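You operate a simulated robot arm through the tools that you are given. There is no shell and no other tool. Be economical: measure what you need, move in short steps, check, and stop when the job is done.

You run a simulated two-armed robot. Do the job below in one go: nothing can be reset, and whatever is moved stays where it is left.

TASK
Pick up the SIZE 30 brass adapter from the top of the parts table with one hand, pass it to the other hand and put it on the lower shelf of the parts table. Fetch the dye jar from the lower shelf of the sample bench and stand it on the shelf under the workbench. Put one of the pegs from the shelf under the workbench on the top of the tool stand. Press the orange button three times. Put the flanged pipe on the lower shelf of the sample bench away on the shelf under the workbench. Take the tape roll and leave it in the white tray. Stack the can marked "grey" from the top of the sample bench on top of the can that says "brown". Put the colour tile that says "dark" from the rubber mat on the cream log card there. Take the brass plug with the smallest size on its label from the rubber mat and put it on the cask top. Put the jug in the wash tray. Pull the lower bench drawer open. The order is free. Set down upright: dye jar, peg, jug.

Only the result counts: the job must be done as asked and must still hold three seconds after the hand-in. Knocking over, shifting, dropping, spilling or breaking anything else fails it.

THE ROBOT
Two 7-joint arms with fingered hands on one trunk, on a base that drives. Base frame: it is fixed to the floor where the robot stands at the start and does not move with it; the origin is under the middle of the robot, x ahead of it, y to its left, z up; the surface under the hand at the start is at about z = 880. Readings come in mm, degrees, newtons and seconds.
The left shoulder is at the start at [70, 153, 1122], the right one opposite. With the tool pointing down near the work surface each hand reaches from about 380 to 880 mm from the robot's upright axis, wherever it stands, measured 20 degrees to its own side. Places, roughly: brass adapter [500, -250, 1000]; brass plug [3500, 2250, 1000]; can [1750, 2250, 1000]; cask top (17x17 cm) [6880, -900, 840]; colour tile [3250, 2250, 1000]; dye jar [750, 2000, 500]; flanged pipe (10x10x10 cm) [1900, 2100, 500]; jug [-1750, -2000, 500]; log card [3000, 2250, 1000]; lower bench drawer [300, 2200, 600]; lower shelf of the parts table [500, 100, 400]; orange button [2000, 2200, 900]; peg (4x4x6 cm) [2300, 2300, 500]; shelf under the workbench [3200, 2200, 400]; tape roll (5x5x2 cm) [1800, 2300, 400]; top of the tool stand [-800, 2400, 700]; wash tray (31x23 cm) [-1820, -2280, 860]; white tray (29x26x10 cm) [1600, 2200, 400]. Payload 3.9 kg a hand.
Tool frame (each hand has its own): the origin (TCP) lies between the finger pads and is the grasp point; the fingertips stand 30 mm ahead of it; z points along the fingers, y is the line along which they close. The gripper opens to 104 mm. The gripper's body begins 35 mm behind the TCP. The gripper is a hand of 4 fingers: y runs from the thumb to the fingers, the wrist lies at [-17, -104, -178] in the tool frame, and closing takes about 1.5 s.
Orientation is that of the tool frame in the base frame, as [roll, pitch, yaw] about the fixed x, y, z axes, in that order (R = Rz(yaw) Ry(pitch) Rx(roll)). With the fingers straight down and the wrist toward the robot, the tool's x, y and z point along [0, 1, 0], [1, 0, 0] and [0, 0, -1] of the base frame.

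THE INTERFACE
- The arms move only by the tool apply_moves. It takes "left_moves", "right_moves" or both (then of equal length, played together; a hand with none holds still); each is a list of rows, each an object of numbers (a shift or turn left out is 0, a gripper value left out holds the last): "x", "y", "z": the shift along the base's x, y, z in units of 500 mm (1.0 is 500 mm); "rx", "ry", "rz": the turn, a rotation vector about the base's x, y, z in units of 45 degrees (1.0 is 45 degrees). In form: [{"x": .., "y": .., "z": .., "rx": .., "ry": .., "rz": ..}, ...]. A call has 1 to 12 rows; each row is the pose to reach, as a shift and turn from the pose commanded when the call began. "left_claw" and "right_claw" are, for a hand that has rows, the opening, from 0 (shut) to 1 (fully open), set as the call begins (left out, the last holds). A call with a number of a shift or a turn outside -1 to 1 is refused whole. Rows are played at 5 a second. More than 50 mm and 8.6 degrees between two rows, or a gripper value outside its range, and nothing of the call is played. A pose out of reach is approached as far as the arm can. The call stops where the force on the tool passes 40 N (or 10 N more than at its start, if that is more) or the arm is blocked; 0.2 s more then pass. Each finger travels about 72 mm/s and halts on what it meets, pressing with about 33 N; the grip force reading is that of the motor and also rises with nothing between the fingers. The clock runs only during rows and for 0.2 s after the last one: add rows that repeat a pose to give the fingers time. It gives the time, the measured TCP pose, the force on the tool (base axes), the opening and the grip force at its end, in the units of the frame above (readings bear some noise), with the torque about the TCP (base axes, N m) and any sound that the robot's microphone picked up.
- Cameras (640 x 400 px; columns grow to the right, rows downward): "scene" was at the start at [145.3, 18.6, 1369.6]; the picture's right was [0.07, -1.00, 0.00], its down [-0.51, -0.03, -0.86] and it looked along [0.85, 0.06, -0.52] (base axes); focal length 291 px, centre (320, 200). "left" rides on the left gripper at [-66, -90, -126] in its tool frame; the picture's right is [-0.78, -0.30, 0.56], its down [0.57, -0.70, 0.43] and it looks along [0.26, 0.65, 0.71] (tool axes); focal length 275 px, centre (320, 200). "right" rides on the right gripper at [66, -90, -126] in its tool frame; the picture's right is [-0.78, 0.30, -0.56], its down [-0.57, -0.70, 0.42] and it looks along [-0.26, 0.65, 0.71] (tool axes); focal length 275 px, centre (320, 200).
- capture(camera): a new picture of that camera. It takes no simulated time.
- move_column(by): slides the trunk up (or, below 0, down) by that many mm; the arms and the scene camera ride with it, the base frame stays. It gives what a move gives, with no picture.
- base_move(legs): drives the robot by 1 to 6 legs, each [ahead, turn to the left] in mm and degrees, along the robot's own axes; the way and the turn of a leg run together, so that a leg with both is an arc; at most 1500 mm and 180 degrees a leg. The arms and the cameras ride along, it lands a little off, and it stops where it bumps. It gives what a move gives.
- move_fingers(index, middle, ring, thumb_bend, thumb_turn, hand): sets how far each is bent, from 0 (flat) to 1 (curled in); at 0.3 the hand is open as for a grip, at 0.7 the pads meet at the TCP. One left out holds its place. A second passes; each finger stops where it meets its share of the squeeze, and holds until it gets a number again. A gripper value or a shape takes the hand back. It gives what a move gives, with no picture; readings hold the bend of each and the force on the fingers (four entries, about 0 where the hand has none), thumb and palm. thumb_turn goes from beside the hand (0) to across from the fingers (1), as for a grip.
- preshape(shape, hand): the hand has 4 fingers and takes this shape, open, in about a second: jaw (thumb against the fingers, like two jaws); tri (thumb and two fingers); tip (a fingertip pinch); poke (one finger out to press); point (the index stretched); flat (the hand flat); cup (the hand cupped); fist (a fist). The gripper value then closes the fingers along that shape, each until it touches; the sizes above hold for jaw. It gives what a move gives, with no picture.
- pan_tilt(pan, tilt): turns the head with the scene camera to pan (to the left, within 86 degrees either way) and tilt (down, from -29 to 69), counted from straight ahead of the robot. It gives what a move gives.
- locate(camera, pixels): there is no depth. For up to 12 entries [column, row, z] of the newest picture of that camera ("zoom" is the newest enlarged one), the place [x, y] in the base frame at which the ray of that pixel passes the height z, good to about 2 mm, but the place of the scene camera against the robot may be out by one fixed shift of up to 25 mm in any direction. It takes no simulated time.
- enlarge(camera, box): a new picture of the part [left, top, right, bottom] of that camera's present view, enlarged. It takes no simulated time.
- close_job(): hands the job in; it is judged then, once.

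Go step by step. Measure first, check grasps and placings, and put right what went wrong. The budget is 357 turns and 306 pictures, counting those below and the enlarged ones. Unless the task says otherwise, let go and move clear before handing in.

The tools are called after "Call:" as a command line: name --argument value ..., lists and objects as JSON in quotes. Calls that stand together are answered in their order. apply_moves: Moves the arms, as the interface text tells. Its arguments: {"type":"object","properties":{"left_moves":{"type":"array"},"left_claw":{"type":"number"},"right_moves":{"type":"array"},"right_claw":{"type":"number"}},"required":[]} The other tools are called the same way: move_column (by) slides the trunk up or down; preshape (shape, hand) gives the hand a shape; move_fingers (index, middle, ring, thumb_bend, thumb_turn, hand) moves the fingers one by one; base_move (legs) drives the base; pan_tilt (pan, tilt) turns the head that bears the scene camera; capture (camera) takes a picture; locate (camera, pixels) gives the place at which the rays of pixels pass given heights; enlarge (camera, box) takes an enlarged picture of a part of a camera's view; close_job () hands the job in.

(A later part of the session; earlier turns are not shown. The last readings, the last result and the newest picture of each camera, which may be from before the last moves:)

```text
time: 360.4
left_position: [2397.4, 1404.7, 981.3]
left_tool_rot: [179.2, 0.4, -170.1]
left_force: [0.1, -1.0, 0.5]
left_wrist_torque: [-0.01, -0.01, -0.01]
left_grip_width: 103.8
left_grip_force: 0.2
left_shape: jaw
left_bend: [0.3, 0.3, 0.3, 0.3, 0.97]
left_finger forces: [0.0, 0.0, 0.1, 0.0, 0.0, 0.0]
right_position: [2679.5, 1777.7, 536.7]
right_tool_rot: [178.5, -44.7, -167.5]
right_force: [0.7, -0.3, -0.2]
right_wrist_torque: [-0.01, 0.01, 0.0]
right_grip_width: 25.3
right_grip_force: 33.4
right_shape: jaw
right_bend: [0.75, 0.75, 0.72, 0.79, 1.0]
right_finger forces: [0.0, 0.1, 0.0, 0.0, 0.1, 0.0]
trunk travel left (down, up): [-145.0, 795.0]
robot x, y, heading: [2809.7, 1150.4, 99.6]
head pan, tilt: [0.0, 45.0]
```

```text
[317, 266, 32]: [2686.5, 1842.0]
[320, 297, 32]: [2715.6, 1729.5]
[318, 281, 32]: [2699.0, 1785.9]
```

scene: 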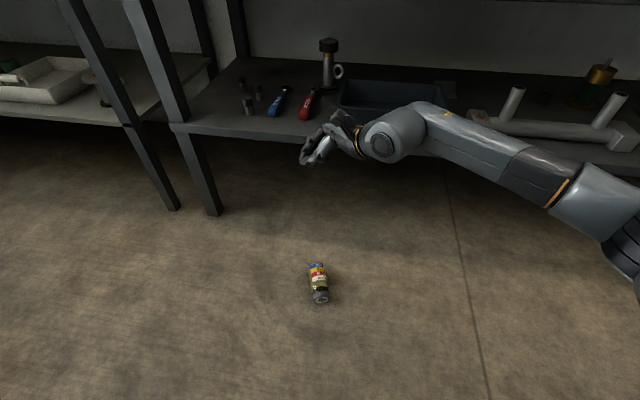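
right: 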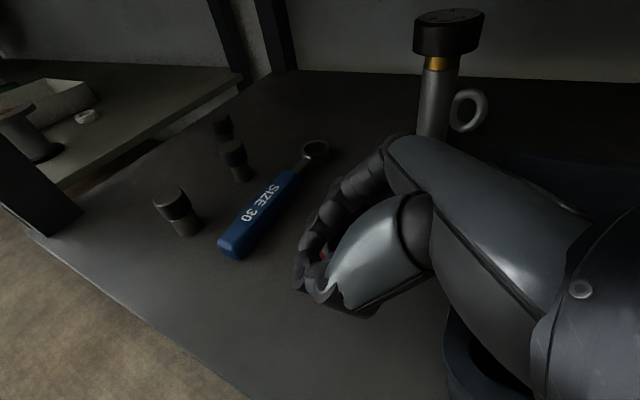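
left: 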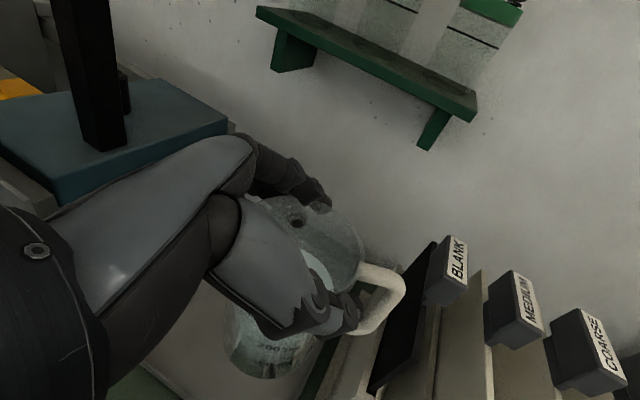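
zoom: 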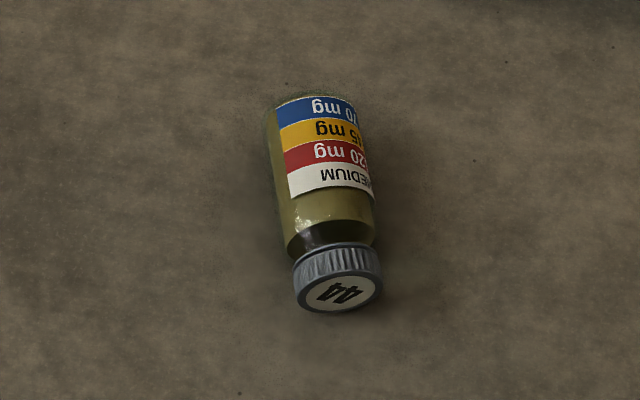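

Jar centre ≈ (2714,1770), cap pointing mostly toward −y. Plan: grip it from above with the wrist to the right, then yaw back and roll so the cap ends up on top. First I unroll and yaw the hand.

Call:
apply_moves --right_moves '[{"rx": 0.03, "ry": -0.16}, {"rx": 0.055, "ry": -0.33}, {"rx": 0.08, "ry": -0.49}, {"rx": 0.11, "ry": -0.65}, {"rx": 0.14, "ry": -0.82}, {"rx": 0.168, "ry": -0.986}, {"rx": 0.168, "ry": -0.986}]' --right_claw 1

Call:
apply_moves --right_moves '[{"rz": 0.18}, {"rz": 0.36}, {"rz": 0.54}, {"rz": 0.72}, {"rz": 0.88}, {"rz": 1.0}]'

Call:
apply_moves --right_moves '[{"rz": 0.18, "x": 0.01}, {"rz": 0.36, "x": 0.02}, {"rz": 0.54, "x": 0.03}, {"rz": 0.72, "x": 0.04}, {"rz": 0.88, "x": 0.05}, {"rz": 1.0, "x": 0.06, "y": -0.01}, {"rz": 1.0, "x": 0.07, "y": -0.016}]'

Call:
move_column --by -140

Call:
capture --camera "right"

Call:
capture --camera "scene"

```text
time: 362.0
left_position: [2398.3, 1406.9, 981.5]
left_tool_rot: [179.2, 0.4, -170.1]
left_force: [0.4, 0.3, -0.1]
left_wrist_torque: [0.02, -0.03, 0.0]
left_grip_width: 103.9
left_grip_force: 0.0
left_shape: jaw
left_bend: [0.3, 0.3, 0.3, 0.3, 0.97]
left_finger forces: [0.0, 0.1, 0.1, 0.1, 0.1, 0.0]
right_position: [2679.9, 1778.5, 534.8]
right_tool_rot: [-179.6, 0.4, -168.4]
right_force: [0.0, -0.5, 0.2]
right_wrist_torque: [0.02, -0.01, 0.01]
right_grip_width: 103.4
right_grip_force: 0.0
right_shape: jaw
right_bend: [0.3, 0.3, 0.3, 0.3, 0.97]
right_finger forces: [0.0, 0.0, 0.0, 0.0, 0.0, 0.1]
trunk travel left (down, up): [-145.0, 795.0]
robot x, y, heading: [2809.4, 1150.0, 99.7]
head pan, tilt: [0.0, 45.0]
```

```text
time: 363.4
left_position: [2397.1, 1406.4, 981.3]
left_tool_rot: [179.1, 0.4, -170.1]
left_force: [0.8, -0.9, -0.4]
left_wrist_torque: [0.0, 0.03, 0.01]
left_grip_width: 103.9
left_grip_force: 0.0
left_shape: jaw
left_bend: [0.3, 0.3, 0.3, 0.3, 0.97]
left_finger forces: [0.1, 0.0, 0.0, 0.1, 0.0, 0.0]
right_position: [2679.6, 1776.5, 534.7]
right_tool_rot: [-179.6, 0.3, -132.3]
right_force: [0.4, 0.6, 0.2]
right_wrist_torque: [0.01, 0.0, 0.0]
right_grip_width: 103.7
right_grip_force: 0.0
right_shape: jaw
right_bend: [0.3, 0.3, 0.3, 0.3, 0.97]
right_finger forces: [0.0, 0.1, 0.0, 0.0, 0.0, 0.0]
right hand out of reach, approached as far as the arm can: row 5, 6
trunk travel left (down, up): [-145.0, 795.0]
robot x, y, heading: [2806.1, 1150.5, 99.7]
head pan, tilt: [0.0, 45.0]
```

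```text
time: 365.0
left_position: [2396.4, 1407.9, 980.3]
left_tool_rot: [179.3, 0.5, -170.0]
left_force: [0.6, 0.0, 0.3]
left_wrist_torque: [0.01, -0.03, -0.01]
left_grip_width: 104.0
left_grip_force: 0.0
left_shape: jaw
left_bend: [0.3, 0.3, 0.3, 0.3, 0.97]
left_finger forces: [0.0, 0.1, 0.0, 0.0, 0.0, 0.0]
right_position: [2722.8, 1765.3, 558.5]
right_tool_rot: [177.9, 14.1, -123.5]
right_force: [0.4, -0.9, -1.2]
right_wrist_torque: [-0.02, 0.01, -0.01]
right_grip_width: 103.6
right_grip_force: 0.0
right_shape: jaw
right_bend: [0.3, 0.3, 0.3, 0.3, 0.97]
right_finger forces: [0.0, 0.1, 0.0, 0.0, 0.1, 0.0]
right hand out of reach, approached as far as the arm can: row 1, 2, 3, 4, 5, 6, 7
trunk travel left (down, up): [-145.0, 795.0]
robot x, y, heading: [2810.3, 1150.6, 100.0]
head pan, tilt: [0.0, 45.0]
```

```text
time: 366.7
left_position: [2398.9, 1406.5, 842.4]
left_tool_rot: [179.3, 0.4, -170.2]
left_force: [0.0, 0.3, 0.4]
left_wrist_torque: [0.03, 0.04, 0.02]
left_grip_width: 103.9
left_grip_force: 0.0
left_shape: jaw
left_bend: [0.3, 0.3, 0.3, 0.3, 0.97]
left_finger forces: [0.1, 0.0, 0.0, 0.0, 0.1, 0.0]
right_position: [2723.1, 1763.6, 419.8]
right_tool_rot: [177.8, 14.0, -123.5]
right_force: [-0.6, 0.8, 0.5]
right_wrist_torque: [0.03, 0.0, -0.01]
right_grip_width: 104.0
right_grip_force: 0.1
right_shape: jaw
right_bend: [0.3, 0.3, 0.3, 0.3, 0.97]
right_finger forces: [0.1, 0.1, 0.1, 0.1, 0.0, 0.0]
trunk travel left (down, up): [-5.0, 935.0]
robot x, y, heading: [2805.0, 1152.6, 99.8]
head pan, tilt: [0.0, 45.0]
```

```text
174 pictures are left
```

right: 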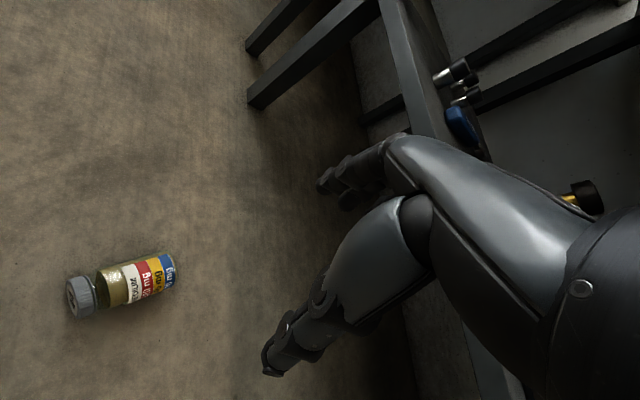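

```text
173 pictures are left
```

scene: 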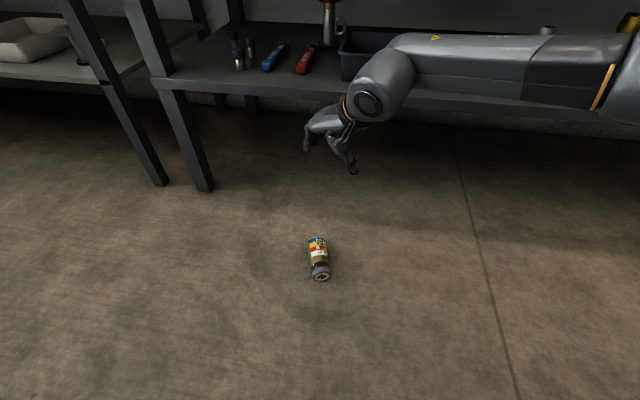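

Call:
locate --camera "right" --pixels '[[165, 271, 31], [82, 296, 31], [120, 284, 31]]'

Call:
locate --camera "scene" --pixels '[[317, 246, 31], [320, 272, 31]]'

```text
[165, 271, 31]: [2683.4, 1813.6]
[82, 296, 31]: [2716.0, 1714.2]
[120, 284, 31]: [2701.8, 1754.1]
```

```text
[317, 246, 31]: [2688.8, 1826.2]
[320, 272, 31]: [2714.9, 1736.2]
```

The yaw limit blocks that plan. Alternative: approach from the west at heading 18° with the left hand (default closing is then across the jar, cap on the right; a −90° roll brings the cap up). I restore the right hand first.

Call:
apply_moves --right_moves '[{"rz": -0.18}, {"rz": -0.36}, {"rz": -0.54}, {"rz": -0.72}, {"rz": -0.88}, {"rz": -1.0}]'

Call:
apply_moves --right_moves '[{"rz": -0.1, "x": 0.04, "y": -0.04, "z": 0.02}, {"rz": -0.2, "x": 0.08, "y": -0.08, "z": 0.04}, {"rz": -0.3, "x": 0.12, "y": -0.13, "z": 0.06}, {"rz": -0.4, "x": 0.17, "y": -0.18, "z": 0.08}, {"rz": -0.5, "x": 0.22, "y": -0.23, "z": 0.1}, {"rz": -0.6, "x": 0.28, "y": -0.28, "z": 0.12}, {"rz": -0.7, "x": 0.34, "y": -0.33, "z": 0.14}, {"rz": -0.8, "x": 0.4, "y": -0.38, "z": 0.16}, {"rz": -0.9, "x": 0.46, "y": -0.43, "z": 0.18}, {"rz": -1.0, "x": 0.52, "y": -0.48, "z": 0.2}, {"rz": -1.0, "x": 0.58, "y": -0.54, "z": 0.22}, {"rz": -1.0, "x": 0.63, "y": -0.6, "z": 0.24}]'

Call:
base_move --legs '[[0, 62], [450, 0], [0, -144]]'

Call:
pan_tilt --pan 25 --tilt 45

Call:
capture --camera "scene"

```text
time: 368.1
left_position: [2397.3, 1405.7, 841.7]
left_tool_rot: [179.2, 0.4, -170.0]
left_force: [-1.0, 0.5, -0.8]
left_wrist_torque: [0.01, -0.01, 0.01]
left_grip_width: 103.9
left_grip_force: 0.1
left_shape: jaw
left_bend: [0.3, 0.3, 0.3, 0.3, 0.97]
left_finger forces: [0.1, 0.0, 0.0, 0.0, 0.0, 0.0]
right_position: [2723.0, 1764.3, 420.4]
right_tool_rot: [177.8, 14.2, -168.7]
right_force: [0.2, 0.0, -0.2]
right_wrist_torque: [0.02, 0.0, 0.04]
right_grip_width: 103.9
right_grip_force: 0.1
right_shape: jaw
right_bend: [0.3, 0.3, 0.3, 0.3, 0.97]
right_finger forces: [0.0, 0.0, 0.1, 0.0, 0.1, 0.0]
trunk travel left (down, up): [-5.0, 935.0]
robot x, y, heading: [2810.4, 1149.5, 100.0]
head pan, tilt: [0.0, 45.0]
```

```text
time: 370.7
left_position: [2398.3, 1406.8, 842.3]
left_tool_rot: [179.2, 0.4, -170.1]
left_force: [0.2, 0.4, 0.1]
left_wrist_torque: [-0.01, 0.01, 0.01]
left_grip_width: 104.2
left_grip_force: 0.1
left_shape: jaw
left_bend: [0.3, 0.3, 0.3, 0.3, 0.97]
left_finger forces: [0.0, 0.0, 0.1, 0.0, 0.1, 0.0]
right_position: [3016.7, 1486.8, 536.3]
right_tool_rot: [178.2, 14.5, 146.4]
right_force: [-0.8, -1.4, 3.8]
right_wrist_torque: [0.04, 0.0, 0.02]
right_grip_width: 103.9
right_grip_force: 0.0
right_shape: jaw
right_bend: [0.3, 0.3, 0.3, 0.3, 0.97]
right_finger forces: [0.0, 0.1, 0.0, 0.0, 0.0, 0.0]
right hand out of reach, approached as far as the arm can: row 11, 12
trunk travel left (down, up): [-5.0, 935.0]
robot x, y, heading: [2804.3, 1149.7, 99.9]
head pan, tilt: [0.0, 45.0]
```

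```text
time: 382.0
left_position: [2566.7, 1732.6, 841.8]
left_tool_rot: [179.2, 0.4, 109.6]
left_force: [0.3, -0.8, -0.5]
left_wrist_torque: [-0.01, 0.01, 0.0]
left_grip_width: 104.0
left_grip_force: 0.1
left_shape: jaw
left_bend: [0.3, 0.3, 0.3, 0.3, 0.97]
left_finger forces: [0.0, 0.0, 0.0, 0.0, 0.1, 0.0]
right_position: [2751.2, 1136.3, 539.5]
right_tool_rot: [177.8, 14.2, 66.0]
right_force: [0.0, 0.7, 0.1]
right_wrist_torque: [-0.03, 0.01, -0.01]
right_grip_width: 104.0
right_grip_force: 0.0
right_shape: jaw
right_bend: [0.3, 0.3, 0.3, 0.3, 0.97]
right_finger forces: [0.0, 0.1, 0.0, 0.0, 0.1, 0.0]
trunk travel left (down, up): [-5.0, 935.0]
robot x, y, heading: [2385.6, 1281.8, 19.3]
head pan, tilt: [0.0, 45.0]
```

```text
time: 382.9
left_position: [2567.6, 1731.8, 840.7]
left_tool_rot: [179.2, 0.4, 109.6]
left_force: [0.4, 0.7, 0.2]
left_wrist_torque: [0.01, 0.0, -0.02]
left_grip_width: 103.8
left_grip_force: 0.0
left_shape: jaw
left_bend: [0.3, 0.3, 0.3, 0.3, 0.97]
left_finger forces: [0.1, 0.0, 0.1, 0.0, 0.0, 0.1]
right_position: [2751.3, 1137.0, 538.7]
right_tool_rot: [177.9, 14.2, 66.1]
right_force: [-0.1, 0.8, -1.4]
right_wrist_torque: [0.0, -0.02, 0.02]
right_grip_width: 104.0
right_grip_force: 0.0
right_shape: jaw
right_bend: [0.3, 0.3, 0.3, 0.3, 0.97]
right_finger forces: [0.0, 0.0, 0.1, 0.0, 0.0, 0.1]
trunk travel left (down, up): [-5.0, 935.0]
robot x, y, heading: [2385.0, 1284.7, 19.5]
head pan, tilt: [25.0, 45.0]
```

```text
172 pictures are left
```

scene: 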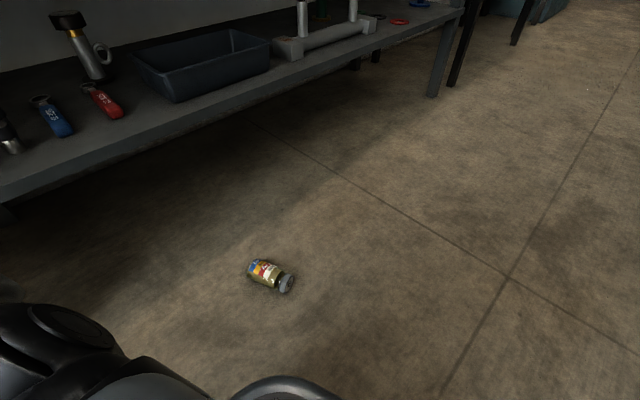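

The jar is in view; I lower the left hand toward it in two stages.

Call:
apply_moves --left_moves '[{"x": 0.022, "y": 0.005, "z": -0.08}, {"x": 0.044, "y": 0.01, "z": -0.16}, {"x": 0.066, "y": 0.015, "z": -0.24}, {"x": 0.088, "y": 0.02, "z": -0.32}, {"x": 0.11, "y": 0.025, "z": -0.4}, {"x": 0.133, "y": 0.03, "z": -0.48}, {"x": 0.155, "y": 0.035, "z": -0.56}, {"x": 0.177, "y": 0.04, "z": -0.64}, {"x": 0.2, "y": 0.045, "z": -0.72}, {"x": 0.222, "y": 0.05, "z": -0.8}, {"x": 0.244, "y": 0.055, "z": -0.88}, {"x": 0.266, "y": 0.06, "z": -0.96}]'

Call:
capture --camera "left"

Call:
capture --camera "scene"

```text
time: 385.5
left_position: [2698.1, 1760.2, 362.3]
left_tool_rot: [179.1, 0.4, 109.5]
left_force: [0.1, -0.2, 0.1]
left_wrist_torque: [-0.04, 0.0, 0.0]
left_grip_width: 104.0
left_grip_force: 0.0
left_shape: jaw
left_bend: [0.3, 0.3, 0.3, 0.3, 0.97]
left_finger forces: [0.0, 0.1, 0.1, 0.1, 0.0, 0.1]
right_position: [2751.2, 1135.8, 538.4]
right_tool_rot: [177.8, 14.2, 66.0]
right_force: [0.5, -0.4, 0.2]
right_wrist_torque: [-0.01, -0.02, -0.02]
right_grip_width: 103.7
right_grip_force: 0.0
right_shape: jaw
right_bend: [0.3, 0.3, 0.3, 0.3, 0.97]
right_finger forces: [0.0, 0.0, 0.0, 0.0, 0.1, 0.0]
trunk travel left (down, up): [-5.0, 935.0]
robot x, y, heading: [2384.6, 1284.4, 19.5]
head pan, tilt: [25.0, 45.0]
```

```text
171 pictures are left
```

left: 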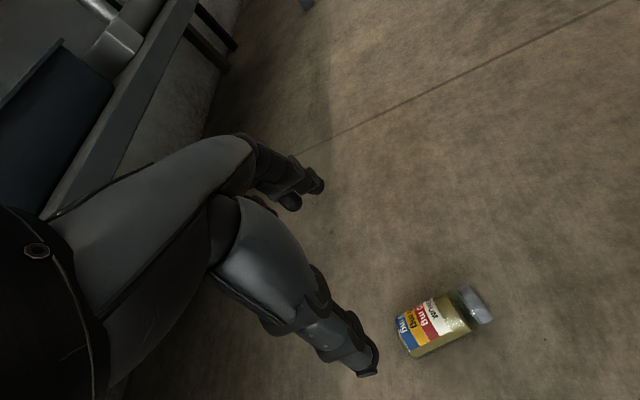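

```text
170 pictures are left
```

scene: 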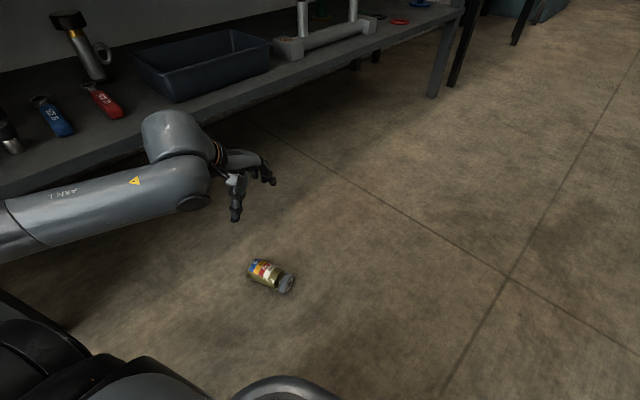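

Call:
locate --camera "left" --pixels '[[403, 338, 31], [480, 304, 31], [440, 322, 31]]'

```text
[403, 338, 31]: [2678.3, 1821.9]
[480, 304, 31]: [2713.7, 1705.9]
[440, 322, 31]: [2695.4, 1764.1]
```

Jar centre (2696,1764); the hand is aligned. I descend to z≈40.

Call:
apply_moves --left_moves '[{"x": -0.004, "y": 0.01, "z": -0.08}, {"x": -0.004, "y": 0.01, "z": -0.16}, {"x": -0.004, "y": 0.01, "z": -0.24}, {"x": -0.004, "y": 0.01, "z": -0.32}, {"x": -0.004, "y": 0.01, "z": -0.4}, {"x": -0.004, "y": 0.01, "z": -0.46}, {"x": -0.004, "y": 0.01, "z": -0.52}, {"x": -0.004, "y": 0.01, "z": -0.56}, {"x": -0.004, "y": 0.01, "z": -0.6}, {"x": -0.004, "y": 0.01, "z": -0.63}, {"x": -0.004, "y": 0.01, "z": -0.642}]'

Call:
capture --camera "left"

Call:
capture --camera "scene"

```text
time: 387.9
left_position: [2697.0, 1769.3, 40.4]
left_tool_rot: [179.1, 0.5, 109.6]
left_force: [-0.3, 0.5, -0.8]
left_wrist_torque: [-0.01, 0.0, 0.01]
left_grip_width: 103.9
left_grip_force: 0.1
left_shape: jaw
left_bend: [0.3, 0.3, 0.3, 0.3, 0.97]
left_finger forces: [0.0, 0.0, 0.0, 0.0, 0.0, 0.0]
right_position: [2751.0, 1135.8, 539.0]
right_tool_rot: [177.9, 14.1, 66.1]
right_force: [0.4, 0.8, -0.6]
right_wrist_torque: [0.0, 0.0, 0.02]
right_grip_width: 103.6
right_grip_force: 0.1
right_shape: jaw
right_bend: [0.3, 0.3, 0.3, 0.3, 0.97]
right_finger forces: [0.0, 0.0, 0.0, 0.0, 0.0, 0.0]
trunk travel left (down, up): [-5.0, 935.0]
robot x, y, heading: [2382.4, 1283.9, 19.4]
head pan, tilt: [25.0, 45.0]
```

```text
169 pictures are left
```

left: 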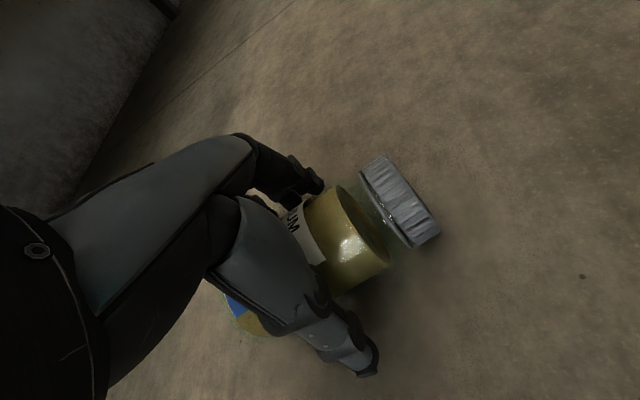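

```text
168 pictures are left
```

scene: 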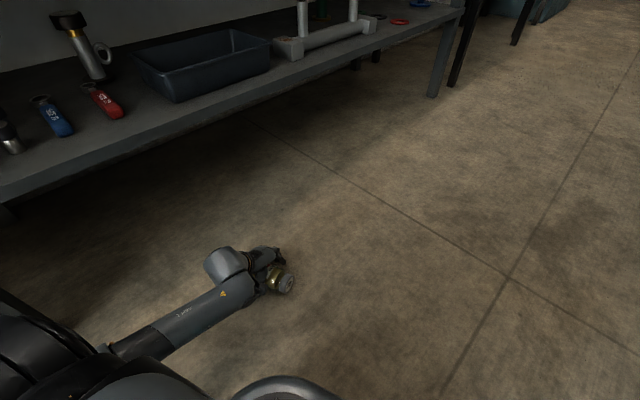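

The hand straddles the jar's body. I close and lift.

Call:
apply_moves --left_moves '[{}, {}, {}, {}, {}, {}, {}]' --left_claw 0

Call:
apply_moves --left_moves '[{"z": 0.08}, {"z": 0.16}, {"z": 0.24}, {"z": 0.32}, {"z": 0.4}, {"z": 0.48}, {"z": 0.56}, {"z": 0.64}, {"z": 0.72}, {"z": 0.8}, {"z": 0.88}, {"z": 0.94}]'

Call:
capture --camera "left"

```text
time: 389.5
left_position: [2697.4, 1768.3, 41.6]
left_tool_rot: [179.2, 0.4, 109.6]
left_force: [-0.5, -0.1, 0.6]
left_wrist_torque: [-0.01, 0.02, -0.02]
left_grip_width: 51.2
left_grip_force: 32.9
left_shape: jaw
left_bend: [0.74, 0.45, 0.41, 0.69, 0.99]
left_finger forces: [16.3, 9.3, 4.1, 0.1, 28.9, 0.0]
right_position: [2749.3, 1136.6, 539.5]
right_tool_rot: [177.7, 14.3, 66.0]
right_force: [-0.2, -0.2, -0.3]
right_wrist_torque: [-0.01, -0.02, -0.02]
right_grip_width: 103.9
right_grip_force: 0.0
right_shape: jaw
right_bend: [0.3, 0.3, 0.3, 0.3, 0.97]
right_finger forces: [0.0, 0.0, 0.0, 0.0, 0.0, 0.0]
trunk travel left (down, up): [-5.0, 935.0]
robot x, y, heading: [2382.6, 1283.6, 19.4]
head pan, tilt: [25.0, 45.0]
```

```text
time: 392.1
left_position: [2697.5, 1768.6, 510.0]
left_tool_rot: [179.1, 0.5, 109.6]
left_force: [-0.7, 0.2, -3.0]
left_wrist_torque: [0.02, 0.0, 0.03]
left_grip_width: 50.6
left_grip_force: 32.9
left_shape: jaw
left_bend: [0.74, 0.46, 0.41, 0.69, 0.99]
left_finger forces: [16.1, 8.8, 4.1, 0.0, 28.9, 0.0]
right_position: [2750.9, 1135.9, 538.8]
right_tool_rot: [177.8, 14.2, 66.1]
right_force: [0.0, -0.4, -0.3]
right_wrist_torque: [0.0, -0.01, 0.01]
right_grip_width: 103.8
right_grip_force: 0.0
right_shape: jaw
right_bend: [0.3, 0.3, 0.3, 0.3, 0.97]
right_finger forces: [0.2, 0.1, 0.0, 0.0, 0.0, 0.1]
trunk travel left (down, up): [-5.0, 935.0]
robot x, y, heading: [2383.6, 1283.7, 19.3]
head pan, tilt: [25.0, 45.0]
```

```text
167 pictures are left
```

left: 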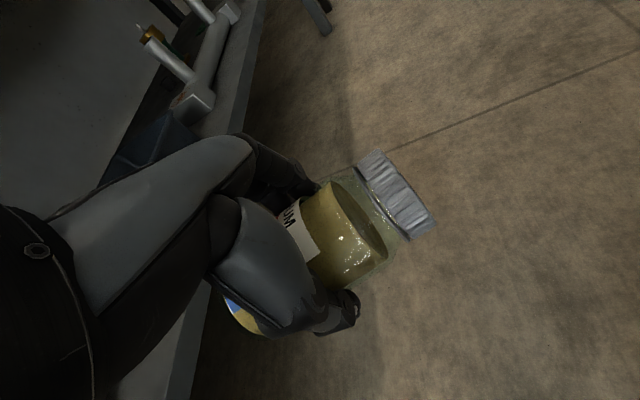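

Jar held. I move it away from the bench and roll the hand −90° in two steps so the cap comes up.

Call:
apply_moves --left_moves '[{"x": 0.02, "y": -0.06}, {"x": 0.04, "y": -0.12}, {"x": 0.06, "y": -0.18, "rx": -0.12, "ry": -0.04}, {"x": 0.08, "y": -0.24, "rx": -0.24, "ry": -0.083}, {"x": 0.1, "y": -0.3, "rx": -0.38, "ry": -0.132}, {"x": 0.12, "y": -0.36, "rx": -0.52, "ry": -0.18}, {"x": 0.12, "y": -0.38, "rx": -0.66, "ry": -0.23}, {"x": 0.12, "y": -0.38, "rx": -0.8, "ry": -0.28}, {"x": 0.12, "y": -0.38, "rx": -0.944, "ry": -0.33}, {"x": 0.12, "y": -0.38, "rx": -0.944, "ry": -0.33}]'

Call:
apply_moves --left_moves '[{"rx": -0.15, "ry": -0.053}, {"rx": -0.3, "ry": -0.105}, {"rx": -0.45, "ry": -0.158}, {"rx": -0.6, "ry": -0.21}, {"rx": -0.75, "ry": -0.263}, {"rx": -0.88, "ry": -0.308}, {"rx": -0.944, "ry": -0.33}, {"rx": -0.944, "ry": -0.33}]'

Call:
capture --camera "left"

Call:
capture --camera "scene"

```text
time: 394.3
left_position: [2779.2, 1581.2, 523.8]
left_tool_rot: [179.4, 45.5, 109.6]
left_force: [-0.4, -0.3, -4.0]
left_wrist_torque: [0.05, 0.01, 0.03]
left_grip_width: 50.3
left_grip_force: 32.6
left_shape: jaw
left_bend: [0.74, 0.46, 0.42, 0.69, 0.99]
left_finger forces: [15.7, 8.7, 4.7, 0.0, 29.0, 0.0]
left hand out of reach, approached as far as the arm can: row 4, 5, 6, 7, 8, 9, 10
right_position: [2750.6, 1136.6, 538.7]
right_tool_rot: [177.9, 14.2, 66.1]
right_force: [0.5, -0.3, -0.3]
right_wrist_torque: [-0.02, 0.03, 0.01]
right_grip_width: 104.2
right_grip_force: 0.2
right_shape: jaw
right_bend: [0.3, 0.3, 0.3, 0.3, 0.97]
right_finger forces: [0.1, 0.0, 0.1, 0.0, 0.0, 0.1]
trunk travel left (down, up): [-5.0, 935.0]
robot x, y, heading: [2387.0, 1288.0, 19.5]
head pan, tilt: [25.0, 45.0]
```

```text
time: 395.8
left_position: [2779.4, 1561.8, 594.2]
left_tool_rot: [127.4, 78.0, 56.0]
left_force: [-0.2, -0.4, -3.5]
left_wrist_torque: [0.03, -0.03, -0.02]
left_grip_width: 50.2
left_grip_force: 33.3
left_shape: jaw
left_bend: [0.74, 0.46, 0.41, 0.69, 1.0]
left_finger forces: [15.2, 8.4, 4.8, 0.0, 28.9, 0.1]
right_position: [2747.3, 1127.9, 544.8]
right_tool_rot: [177.8, 13.0, 66.0]
right_force: [0.0, 0.1, 0.1]
right_wrist_torque: [0.02, 0.0, -0.01]
right_grip_width: 103.9
right_grip_force: 0.0
right_shape: jaw
right_bend: [0.3, 0.3, 0.3, 0.3, 0.97]
right_finger forces: [0.1, 0.0, 0.0, 0.0, 0.0, 0.1]
trunk travel left (down, up): [-5.0, 935.0]
robot x, y, heading: [2381.8, 1284.1, 19.5]
head pan, tilt: [25.0, 45.0]
stopped in row 7 (left hand): the arm was blocked; the commanded pose is now the measured one
```

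```text
166 pictures are left
```

left: 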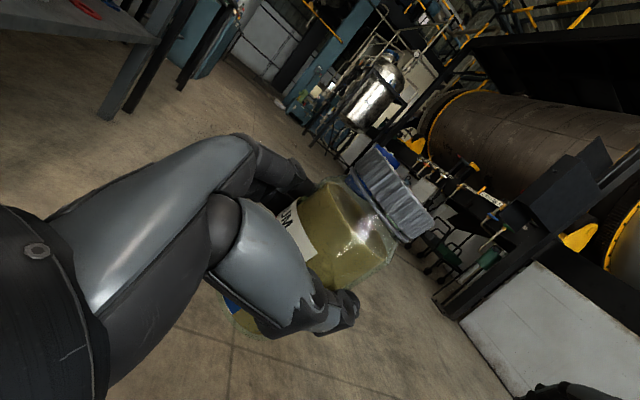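

```text
165 pictures are left
```

scene: 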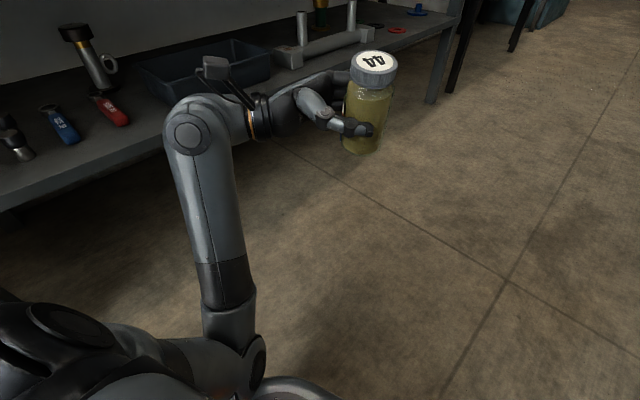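

The jar is upright except for ~12° of tilt. I correct the remaining tilt.

Call:
apply_moves --left_moves '[{"rx": -0.05, "ry": 0.035}, {"rx": -0.1, "ry": 0.07}, {"rx": -0.16, "ry": 0.11}, {"rx": -0.222, "ry": 0.149}, {"rx": -0.222, "ry": 0.149}]'

Call:
enlarge --camera "scene" --box '[160, 20, 440, 200]'

```text
time: 397.0
left_position: [2776.4, 1576.9, 589.4]
left_tool_rot: [177.0, 85.2, 107.7]
left_force: [0.8, -1.0, -3.7]
left_wrist_torque: [0.03, -0.01, 0.03]
left_grip_width: 50.3
left_grip_force: 33.4
left_shape: jaw
left_bend: [0.74, 0.46, 0.41, 0.69, 1.0]
left_finger forces: [15.3, 8.6, 4.7, 0.0, 28.8, 0.0]
right_position: [2745.7, 1131.9, 548.4]
right_tool_rot: [177.4, 13.2, 66.0]
right_force: [-0.1, 0.8, -0.4]
right_wrist_torque: [0.01, -0.01, 0.01]
right_grip_width: 103.7
right_grip_force: 0.1
right_shape: jaw
right_bend: [0.3, 0.3, 0.3, 0.3, 0.97]
right_finger forces: [0.1, 0.1, 0.1, 0.0, 0.0, 0.0]
trunk travel left (down, up): [-5.0, 935.0]
robot x, y, heading: [2382.1, 1286.7, 19.3]
head pan, tilt: [25.0, 45.0]
```

```text
2.22 times, centred on (300, 110) of scene
```

zoom: 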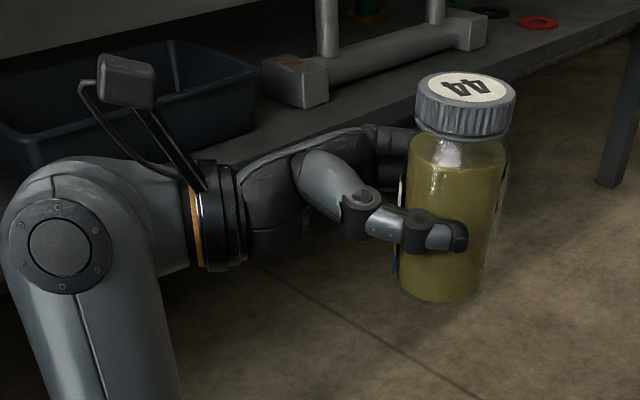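

Nearly upright (≈5° off). It had slipped out at the start of the drive, so I trust this body grip more. I fix the tilt and drive to face the bench.

Call:
apply_moves --left_moves '[{"rx": -0.05, "ry": -0.016}, {"rx": -0.102, "ry": -0.032}, {"rx": -0.102, "ry": -0.032}]'

Call:
base_move --legs '[[0, -19], [405, 0], [0, 90]]'

Call:
pan_tilt --pan 10 --tilt 28

Call:
capture --camera "scene"

```text
time: 397.6
left_position: [2778.3, 1590.5, 583.4]
left_tool_rot: [164.8, 85.6, 97.2]
left_force: [-0.2, -0.5, -3.2]
left_wrist_torque: [0.03, 0.03, 0.02]
left_grip_width: 50.1
left_grip_force: 32.6
left_shape: jaw
left_bend: [0.74, 0.46, 0.42, 0.69, 1.0]
left_finger forces: [15.2, 9.1, 4.8, 0.0, 29.2, 0.0]
right_position: [2749.7, 1132.1, 539.7]
right_tool_rot: [177.6, 13.6, 66.1]
right_force: [-0.4, 0.3, -0.7]
right_wrist_torque: [0.0, 0.06, -0.02]
right_grip_width: 104.1
right_grip_force: 0.1
right_shape: jaw
right_bend: [0.3, 0.3, 0.3, 0.3, 0.97]
right_finger forces: [0.0, 0.1, 0.0, 0.0, 0.0, 0.0]
trunk travel left (down, up): [-5.0, 935.0]
robot x, y, heading: [2384.8, 1288.2, 19.4]
head pan, tilt: [25.0, 45.0]
stopped in row 2 (left hand): the arm was blocked; the commanded pose is now the measured one
```

```text
time: 399.2
left_position: [2861.0, 1474.4, 578.9]
left_tool_rot: [167.9, 79.5, 85.5]
left_force: [-0.3, 0.4, -3.4]
left_wrist_torque: [-0.01, -0.03, 0.01]
left_grip_width: 50.1
left_grip_force: 32.6
left_shape: jaw
left_bend: [0.74, 0.46, 0.41, 0.69, 1.0]
left_finger forces: [16.6, 8.7, 4.7, 0.0, 29.8, 0.1]
right_position: [2681.6, 1024.7, 539.5]
right_tool_rot: [177.8, 14.2, 47.0]
right_force: [0.7, 0.1, 0.3]
right_wrist_torque: [-0.01, -0.01, 0.0]
right_grip_width: 104.3
right_grip_force: 0.0
right_shape: jaw
right_bend: [0.3, 0.3, 0.3, 0.3, 0.97]
right_finger forces: [0.1, 0.1, 0.0, 0.1, 0.0, 0.0]
trunk travel left (down, up): [-5.0, 935.0]
robot x, y, heading: [2389.2, 1285.8, 0.1]
head pan, tilt: [25.0, 45.0]
stopped in leg 1: the robot was blocked; the commanded pose is now the measured one
```

```text
time: 400.0
left_position: [2862.2, 1474.1, 579.7]
left_tool_rot: [167.9, 79.6, 85.4]
left_force: [1.1, 0.1, -3.3]
left_wrist_torque: [0.01, 0.0, -0.02]
left_grip_width: 49.7
left_grip_force: 33.6
left_shape: jaw
left_bend: [0.74, 0.46, 0.41, 0.69, 1.0]
left_finger forces: [16.6, 8.6, 4.7, 0.0, 29.9, 0.0]
right_position: [2681.8, 1024.3, 538.4]
right_tool_rot: [177.9, 14.2, 46.9]
right_force: [0.3, 0.0, 0.7]
right_wrist_torque: [0.01, -0.02, 0.02]
right_grip_width: 104.0
right_grip_force: 0.0
right_shape: jaw
right_bend: [0.3, 0.3, 0.3, 0.3, 0.97]
right_finger forces: [0.0, 0.1, 0.0, 0.0, 0.0, 0.0]
trunk travel left (down, up): [-5.0, 935.0]
robot x, y, heading: [2384.6, 1285.1, 0.4]
head pan, tilt: [10.0, 28.0]
```

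```text
163 pictures are left
```

scene: 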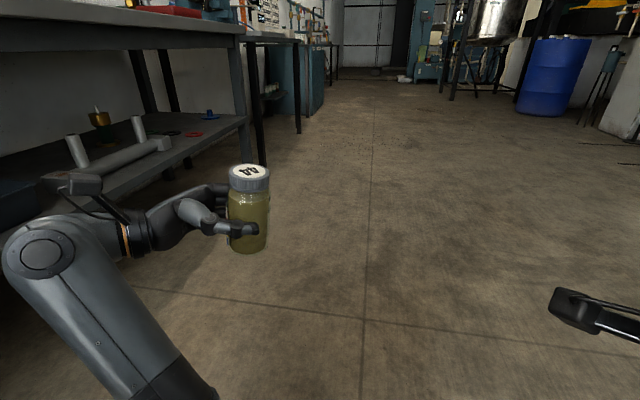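

The arm reports being blocked, likely the folded elbow against the body. I extend the hand forward and up a little while straightening the tilt.

Call:
apply_moves --left_moves '[{"x": 0.04, "z": 0.03}, {"x": 0.08, "z": 0.06}, {"x": 0.12, "z": 0.09}, {"x": 0.16, "z": 0.12, "rx": -0.06}, {"x": 0.18, "z": 0.14, "rx": -0.12}, {"x": 0.2, "z": 0.16, "rx": -0.18, "ry": 0.01}, {"x": 0.2, "z": 0.16, "rx": -0.23, "ry": 0.018}, {"x": 0.2, "z": 0.16, "rx": -0.23, "ry": 0.018}]'

Call:
capture --camera "scene"

```text
time: 401.8
left_position: [2962.5, 1472.3, 658.2]
left_tool_rot: [148.3, 89.9, 65.8]
left_force: [0.3, -0.3, -3.7]
left_wrist_torque: [0.05, -0.01, -0.02]
left_grip_width: 49.6
left_grip_force: 32.3
left_shape: jaw
left_bend: [0.74, 0.46, 0.41, 0.69, 1.0]
left_finger forces: [15.7, 8.3, 4.7, 0.0, 28.6, 0.0]
right_position: [2683.2, 1025.0, 539.3]
right_tool_rot: [177.9, 14.2, 47.0]
right_force: [-0.7, -0.2, 0.3]
right_wrist_torque: [0.04, -0.05, 0.0]
right_grip_width: 103.9
right_grip_force: 0.0
right_shape: jaw
right_bend: [0.3, 0.3, 0.3, 0.3, 0.97]
right_finger forces: [0.0, 0.1, 0.1, 0.0, 0.1, 0.0]
trunk travel left (down, up): [-5.0, 935.0]
robot x, y, heading: [2381.5, 1285.4, 0.3]
head pan, tilt: [10.0, 28.0]
```

```text
162 pictures are left
```

scene: 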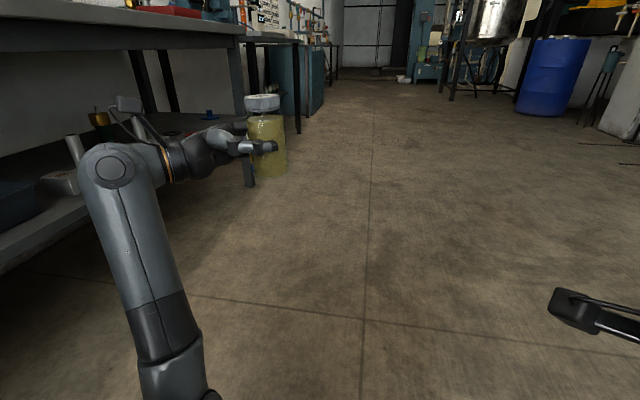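

Jar is upright now. I drive to x≈2827 and face the bench.

Call:
base_move --legs '[[440, 0], [0, 90]]'

Call:
pan_tilt --pan 15 --tilt 28

Call:
capture --camera "scene"

Call:
capture --camera "left"

```text
time: 408.3
left_position: [2629.0, 1863.0, 657.9]
left_tool_rot: [159.1, 89.9, 167.4]
left_force: [0.2, -0.8, -2.7]
left_wrist_torque: [-0.01, 0.0, 0.01]
left_grip_width: 49.7
left_grip_force: 33.4
left_shape: jaw
left_bend: [0.74, 0.46, 0.41, 0.7, 1.0]
left_finger forces: [15.1, 8.3, 4.5, 0.0, 27.5, 0.1]
right_position: [3080.1, 1589.0, 539.1]
right_tool_rot: [177.8, 14.1, 137.8]
right_force: [-0.7, 0.0, 0.0]
right_wrist_torque: [-0.02, 0.02, -0.03]
right_grip_width: 104.4
right_grip_force: 0.0
right_shape: jaw
right_bend: [0.3, 0.3, 0.3, 0.3, 0.97]
right_finger forces: [0.0, 0.0, 0.1, 0.1, 0.0, 0.0]
trunk travel left (down, up): [-5.0, 935.0]
robot x, y, heading: [2823.5, 1290.5, 91.0]
head pan, tilt: [10.0, 28.0]
```

```text
time: 409.0
left_position: [2629.1, 1862.7, 658.0]
left_tool_rot: [-144.9, 89.9, -136.6]
left_force: [-0.1, 0.6, -3.9]
left_wrist_torque: [0.01, 0.0, -0.01]
left_grip_width: 49.8
left_grip_force: 33.4
left_shape: jaw
left_bend: [0.74, 0.46, 0.41, 0.7, 1.0]
left_finger forces: [15.0, 8.3, 4.6, 0.0, 27.5, 0.0]
right_position: [3080.5, 1589.9, 537.9]
right_tool_rot: [177.8, 14.2, 137.8]
right_force: [0.5, -0.4, -0.1]
right_wrist_torque: [0.0, 0.01, 0.0]
right_grip_width: 104.1
right_grip_force: 0.1
right_shape: jaw
right_bend: [0.3, 0.3, 0.3, 0.3, 0.97]
right_finger forces: [0.0, 0.0, 0.0, 0.1, 0.0, 0.0]
trunk travel left (down, up): [-5.0, 935.0]
robot x, y, heading: [2825.7, 1289.4, 90.7]
head pan, tilt: [15.0, 28.0]
```

```text
161 pictures are left
```

scene: 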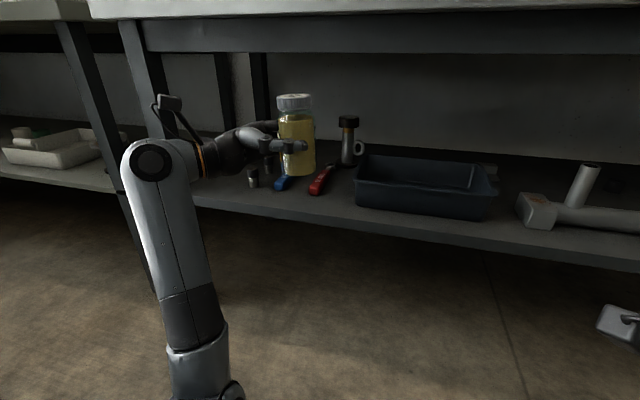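

```text
160 pictures are left
```

left: 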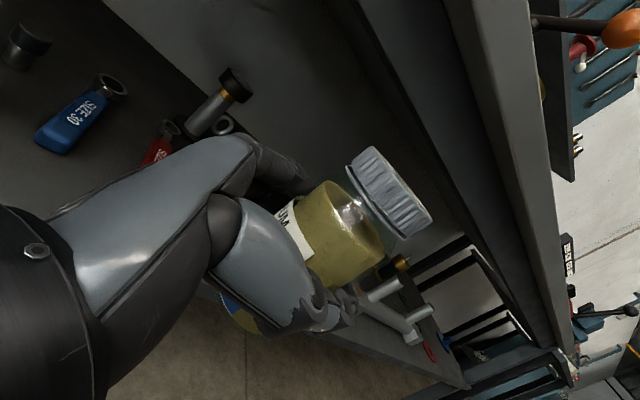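

Everything's clear. I drive in 215 mm above the shelf, then lower the jar.

Call:
base_move --legs '[[212, 0]]'

Call:
apply_moves --left_moves '[{"z": -0.04}, {"z": -0.08}, {"z": -0.12}, {"z": -0.16}, {"z": -0.2}, {"z": -0.24}, {"z": -0.26}, {"z": -0.28}, {"z": -0.28}]'

Call:
capture --camera "scene"

```text
time: 410.6
left_position: [2623.4, 2073.1, 658.7]
left_tool_rot: [-154.9, 89.9, -146.3]
left_force: [0.7, 0.6, -3.3]
left_wrist_torque: [0.0, 0.0, 0.01]
left_grip_width: 49.9
left_grip_force: 33.3
left_shape: jaw
left_bend: [0.74, 0.46, 0.41, 0.7, 1.0]
left_finger forces: [15.1, 8.2, 4.6, 0.1, 27.6, 0.0]
right_position: [3076.6, 1801.3, 538.5]
right_tool_rot: [177.8, 14.1, 137.9]
right_force: [0.4, 0.1, 0.8]
right_wrist_torque: [0.04, 0.01, 0.02]
right_grip_width: 104.0
right_grip_force: 0.0
right_shape: jaw
right_bend: [0.3, 0.3, 0.3, 0.3, 0.97]
right_finger forces: [0.0, 0.0, 0.1, 0.1, 0.0, 0.0]
trunk travel left (down, up): [-5.0, 935.0]
robot x, y, heading: [2818.0, 1498.1, 90.7]
head pan, tilt: [15.0, 28.0]
```

```text
time: 412.6
left_position: [2630.2, 2069.4, 537.7]
left_tool_rot: [100.1, 88.0, 108.2]
left_force: [0.5, 0.3, -4.1]
left_wrist_torque: [0.03, 0.01, 0.0]
left_grip_width: 49.9
left_grip_force: 32.8
left_shape: jaw
left_bend: [0.74, 0.46, 0.41, 0.7, 1.0]
left_finger forces: [15.0, 8.2, 4.7, 0.0, 27.6, 0.1]
right_position: [3080.8, 1798.4, 540.9]
right_tool_rot: [178.0, 13.5, 138.1]
right_force: [-0.2, 0.0, -0.3]
right_wrist_torque: [0.01, -0.03, -0.03]
right_grip_width: 103.9
right_grip_force: 0.0
right_shape: jaw
right_bend: [0.3, 0.3, 0.3, 0.3, 0.97]
right_finger forces: [0.0, 0.1, 0.1, 0.0, 0.0, 0.1]
trunk travel left (down, up): [-5.0, 935.0]
robot x, y, heading: [2820.4, 1500.7, 91.0]
head pan, tilt: [15.0, 28.0]
```

```text
159 pictures are left
```

scene: 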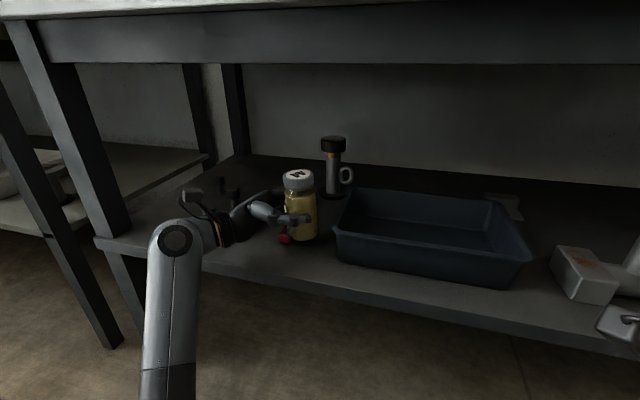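

The arm's lowering stalled (elbow near the base). I back the robot 90 mm and extend the arm instead, then continue down.

Call:
base_move --legs '[[-90, 0]]'

Call:
apply_moves --left_moves '[{"y": 0.03}, {"y": 0.06}, {"y": 0.09}, {"y": 0.12}, {"y": 0.15}, {"y": 0.18}, {"y": 0.18}]'

Call:
capture --camera "scene"

```text
time: 413.7
left_position: [2633.2, 1977.0, 537.7]
left_tool_rot: [104.2, 88.1, 112.3]
left_force: [0.3, 0.4, -2.5]
left_wrist_torque: [-0.02, 0.03, 0.0]
left_grip_width: 50.0
left_grip_force: 32.8
left_shape: jaw
left_bend: [0.74, 0.46, 0.41, 0.7, 1.0]
left_finger forces: [15.1, 8.2, 4.5, 0.1, 27.8, 0.1]
right_position: [3082.0, 1706.0, 541.6]
right_tool_rot: [177.9, 13.4, 137.9]
right_force: [0.7, -0.6, 0.3]
right_wrist_torque: [0.0, 0.02, -0.02]
right_grip_width: 104.1
right_grip_force: 0.1
right_shape: jaw
right_bend: [0.3, 0.3, 0.3, 0.3, 0.97]
right_finger forces: [0.1, 0.0, 0.1, 0.0, 0.0, 0.0]
trunk travel left (down, up): [-5.0, 935.0]
robot x, y, heading: [2824.9, 1407.3, 90.9]
head pan, tilt: [15.0, 28.0]
```

```text
time: 415.3
left_position: [2628.2, 2071.1, 528.7]
left_tool_rot: [88.0, 88.7, 96.2]
left_force: [-0.2, -0.7, -3.9]
left_wrist_torque: [0.01, 0.02, 0.01]
left_grip_width: 49.5
left_grip_force: 33.1
left_shape: jaw
left_bend: [0.74, 0.46, 0.41, 0.7, 1.0]
left_finger forces: [14.9, 8.2, 4.6, 0.0, 27.6, 0.0]
right_position: [3078.0, 1709.1, 538.8]
right_tool_rot: [177.9, 14.1, 137.9]
right_force: [0.4, -0.1, 0.0]
right_wrist_torque: [-0.02, -0.01, 0.02]
right_grip_width: 103.6
right_grip_force: 0.1
right_shape: jaw
right_bend: [0.3, 0.3, 0.3, 0.3, 0.97]
right_finger forces: [0.0, 0.0, 0.0, 0.0, 0.0, 0.1]
trunk travel left (down, up): [-5.0, 935.0]
robot x, y, heading: [2823.3, 1403.5, 91.0]
head pan, tilt: [15.0, 28.0]
```

```text
158 pictures are left
```

scene: 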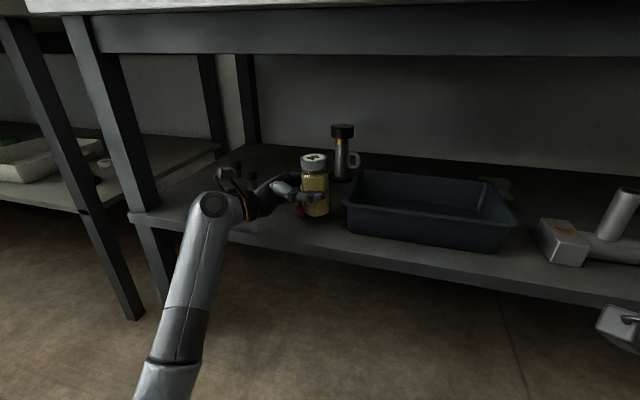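

Call:
apply_moves --left_moves '[{"z": -0.02}, {"z": -0.04}, {"z": -0.06}, {"z": -0.075}, {"z": -0.09}, {"z": -0.1}, {"z": -0.11}, {"z": -0.12}, {"z": -0.13}]'

Call:
enlarge --camera "scene" --box '[200, 120, 420, 270]'

```text
time: 416.3
left_position: [2630.7, 2067.9, 506.6]
left_tool_rot: [82.2, 87.1, 90.4]
left_force: [2.1, -2.7, 15.7]
left_wrist_torque: [0.31, 0.76, 0.11]
left_grip_width: 48.9
left_grip_force: 32.9
left_shape: jaw
left_bend: [0.74, 0.47, 0.47, 0.71, 1.0]
left_finger forces: [18.0, 6.8, 8.6, 0.0, 27.8, 4.6]
right_position: [3078.6, 1707.9, 539.7]
right_tool_rot: [177.7, 14.1, 138.0]
right_force: [0.2, -0.1, 0.2]
right_wrist_torque: [0.04, 0.03, 0.05]
right_grip_width: 104.0
right_grip_force: 0.1
right_shape: jaw
right_bend: [0.3, 0.3, 0.3, 0.3, 0.97]
right_finger forces: [0.1, 0.0, 0.0, 0.0, 0.0, 0.1]
trunk travel left (down, up): [-5.0, 935.0]
robot x, y, heading: [2821.3, 1406.2, 91.1]
head pan, tilt: [15.0, 28.0]
stopped in row 5 (left hand): the force on the tool passed its limit at 43 N (the readings are from after the stop); the commanded pose is now the measured one
```

```text
2.67 times, centred on (310, 195) of scene
```

zoom: 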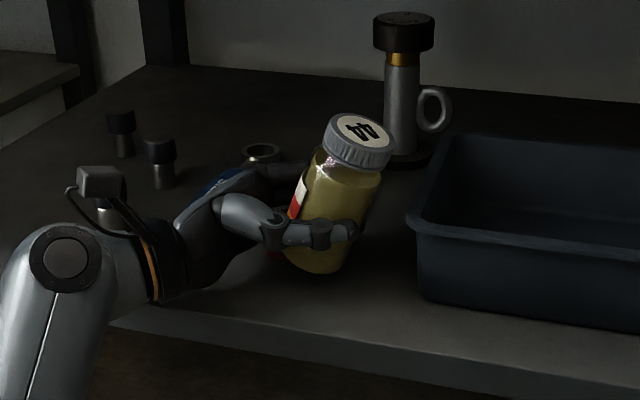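

The jar's left edge touched something (the red screwdriver's handle) and tipped. I lift, then look.

Call:
apply_moves --left_moves '[{"z": 0.03}, {"z": 0.07}, {"z": 0.1}, {"z": 0.1}]'

Call:
enlarge --camera "scene" --box '[200, 120, 420, 270]'

Call:
capture --camera "left"

```text
time: 417.3
left_position: [2630.0, 2070.8, 549.3]
left_tool_rot: [83.6, 87.8, 91.7]
left_force: [0.2, 0.5, -3.9]
left_wrist_torque: [-0.01, 0.06, 0.03]
left_grip_width: 49.0
left_grip_force: 32.9
left_shape: jaw
left_bend: [0.74, 0.47, 0.48, 0.71, 1.0]
left_finger forces: [16.2, 7.9, 5.9, 0.0, 28.1, 0.1]
right_position: [3077.7, 1709.1, 539.6]
right_tool_rot: [177.7, 14.2, 137.9]
right_force: [-0.1, -0.2, -1.2]
right_wrist_torque: [0.0, -0.02, 0.02]
right_grip_width: 104.0
right_grip_force: 0.1
right_shape: jaw
right_bend: [0.3, 0.3, 0.3, 0.3, 0.97]
right_finger forces: [0.1, 0.0, 0.1, 0.0, 0.1, 0.1]
trunk travel left (down, up): [-5.0, 935.0]
robot x, y, heading: [2822.7, 1410.3, 90.8]
head pan, tilt: [15.0, 28.0]
```

```text
2.67 times, centred on (310, 195) of scene
```

zoom: 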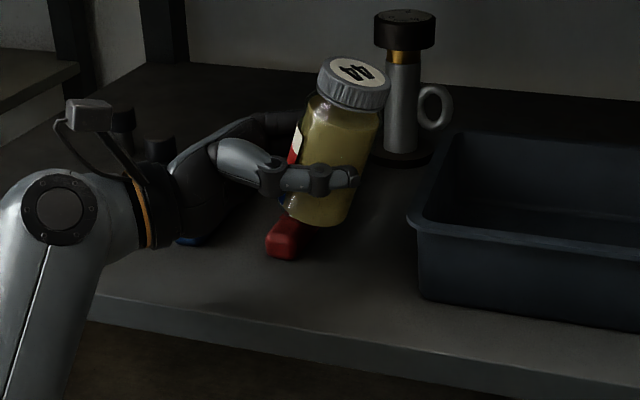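

```text
155 pictures are left
```

left: 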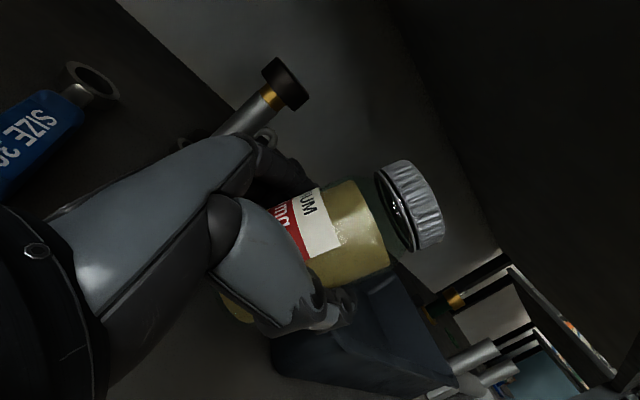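

Call:
locate --camera "scene" --pixels '[[291, 214, 400], [291, 214, 430], [300, 253, 400], [300, 253, 430], [356, 231, 400], [356, 231, 430], [300, 214, 430]]'

```text
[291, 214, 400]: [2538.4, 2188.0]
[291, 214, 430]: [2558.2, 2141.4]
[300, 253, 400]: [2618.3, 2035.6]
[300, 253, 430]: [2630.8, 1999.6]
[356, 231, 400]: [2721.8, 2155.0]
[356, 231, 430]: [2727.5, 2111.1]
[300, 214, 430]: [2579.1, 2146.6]
```

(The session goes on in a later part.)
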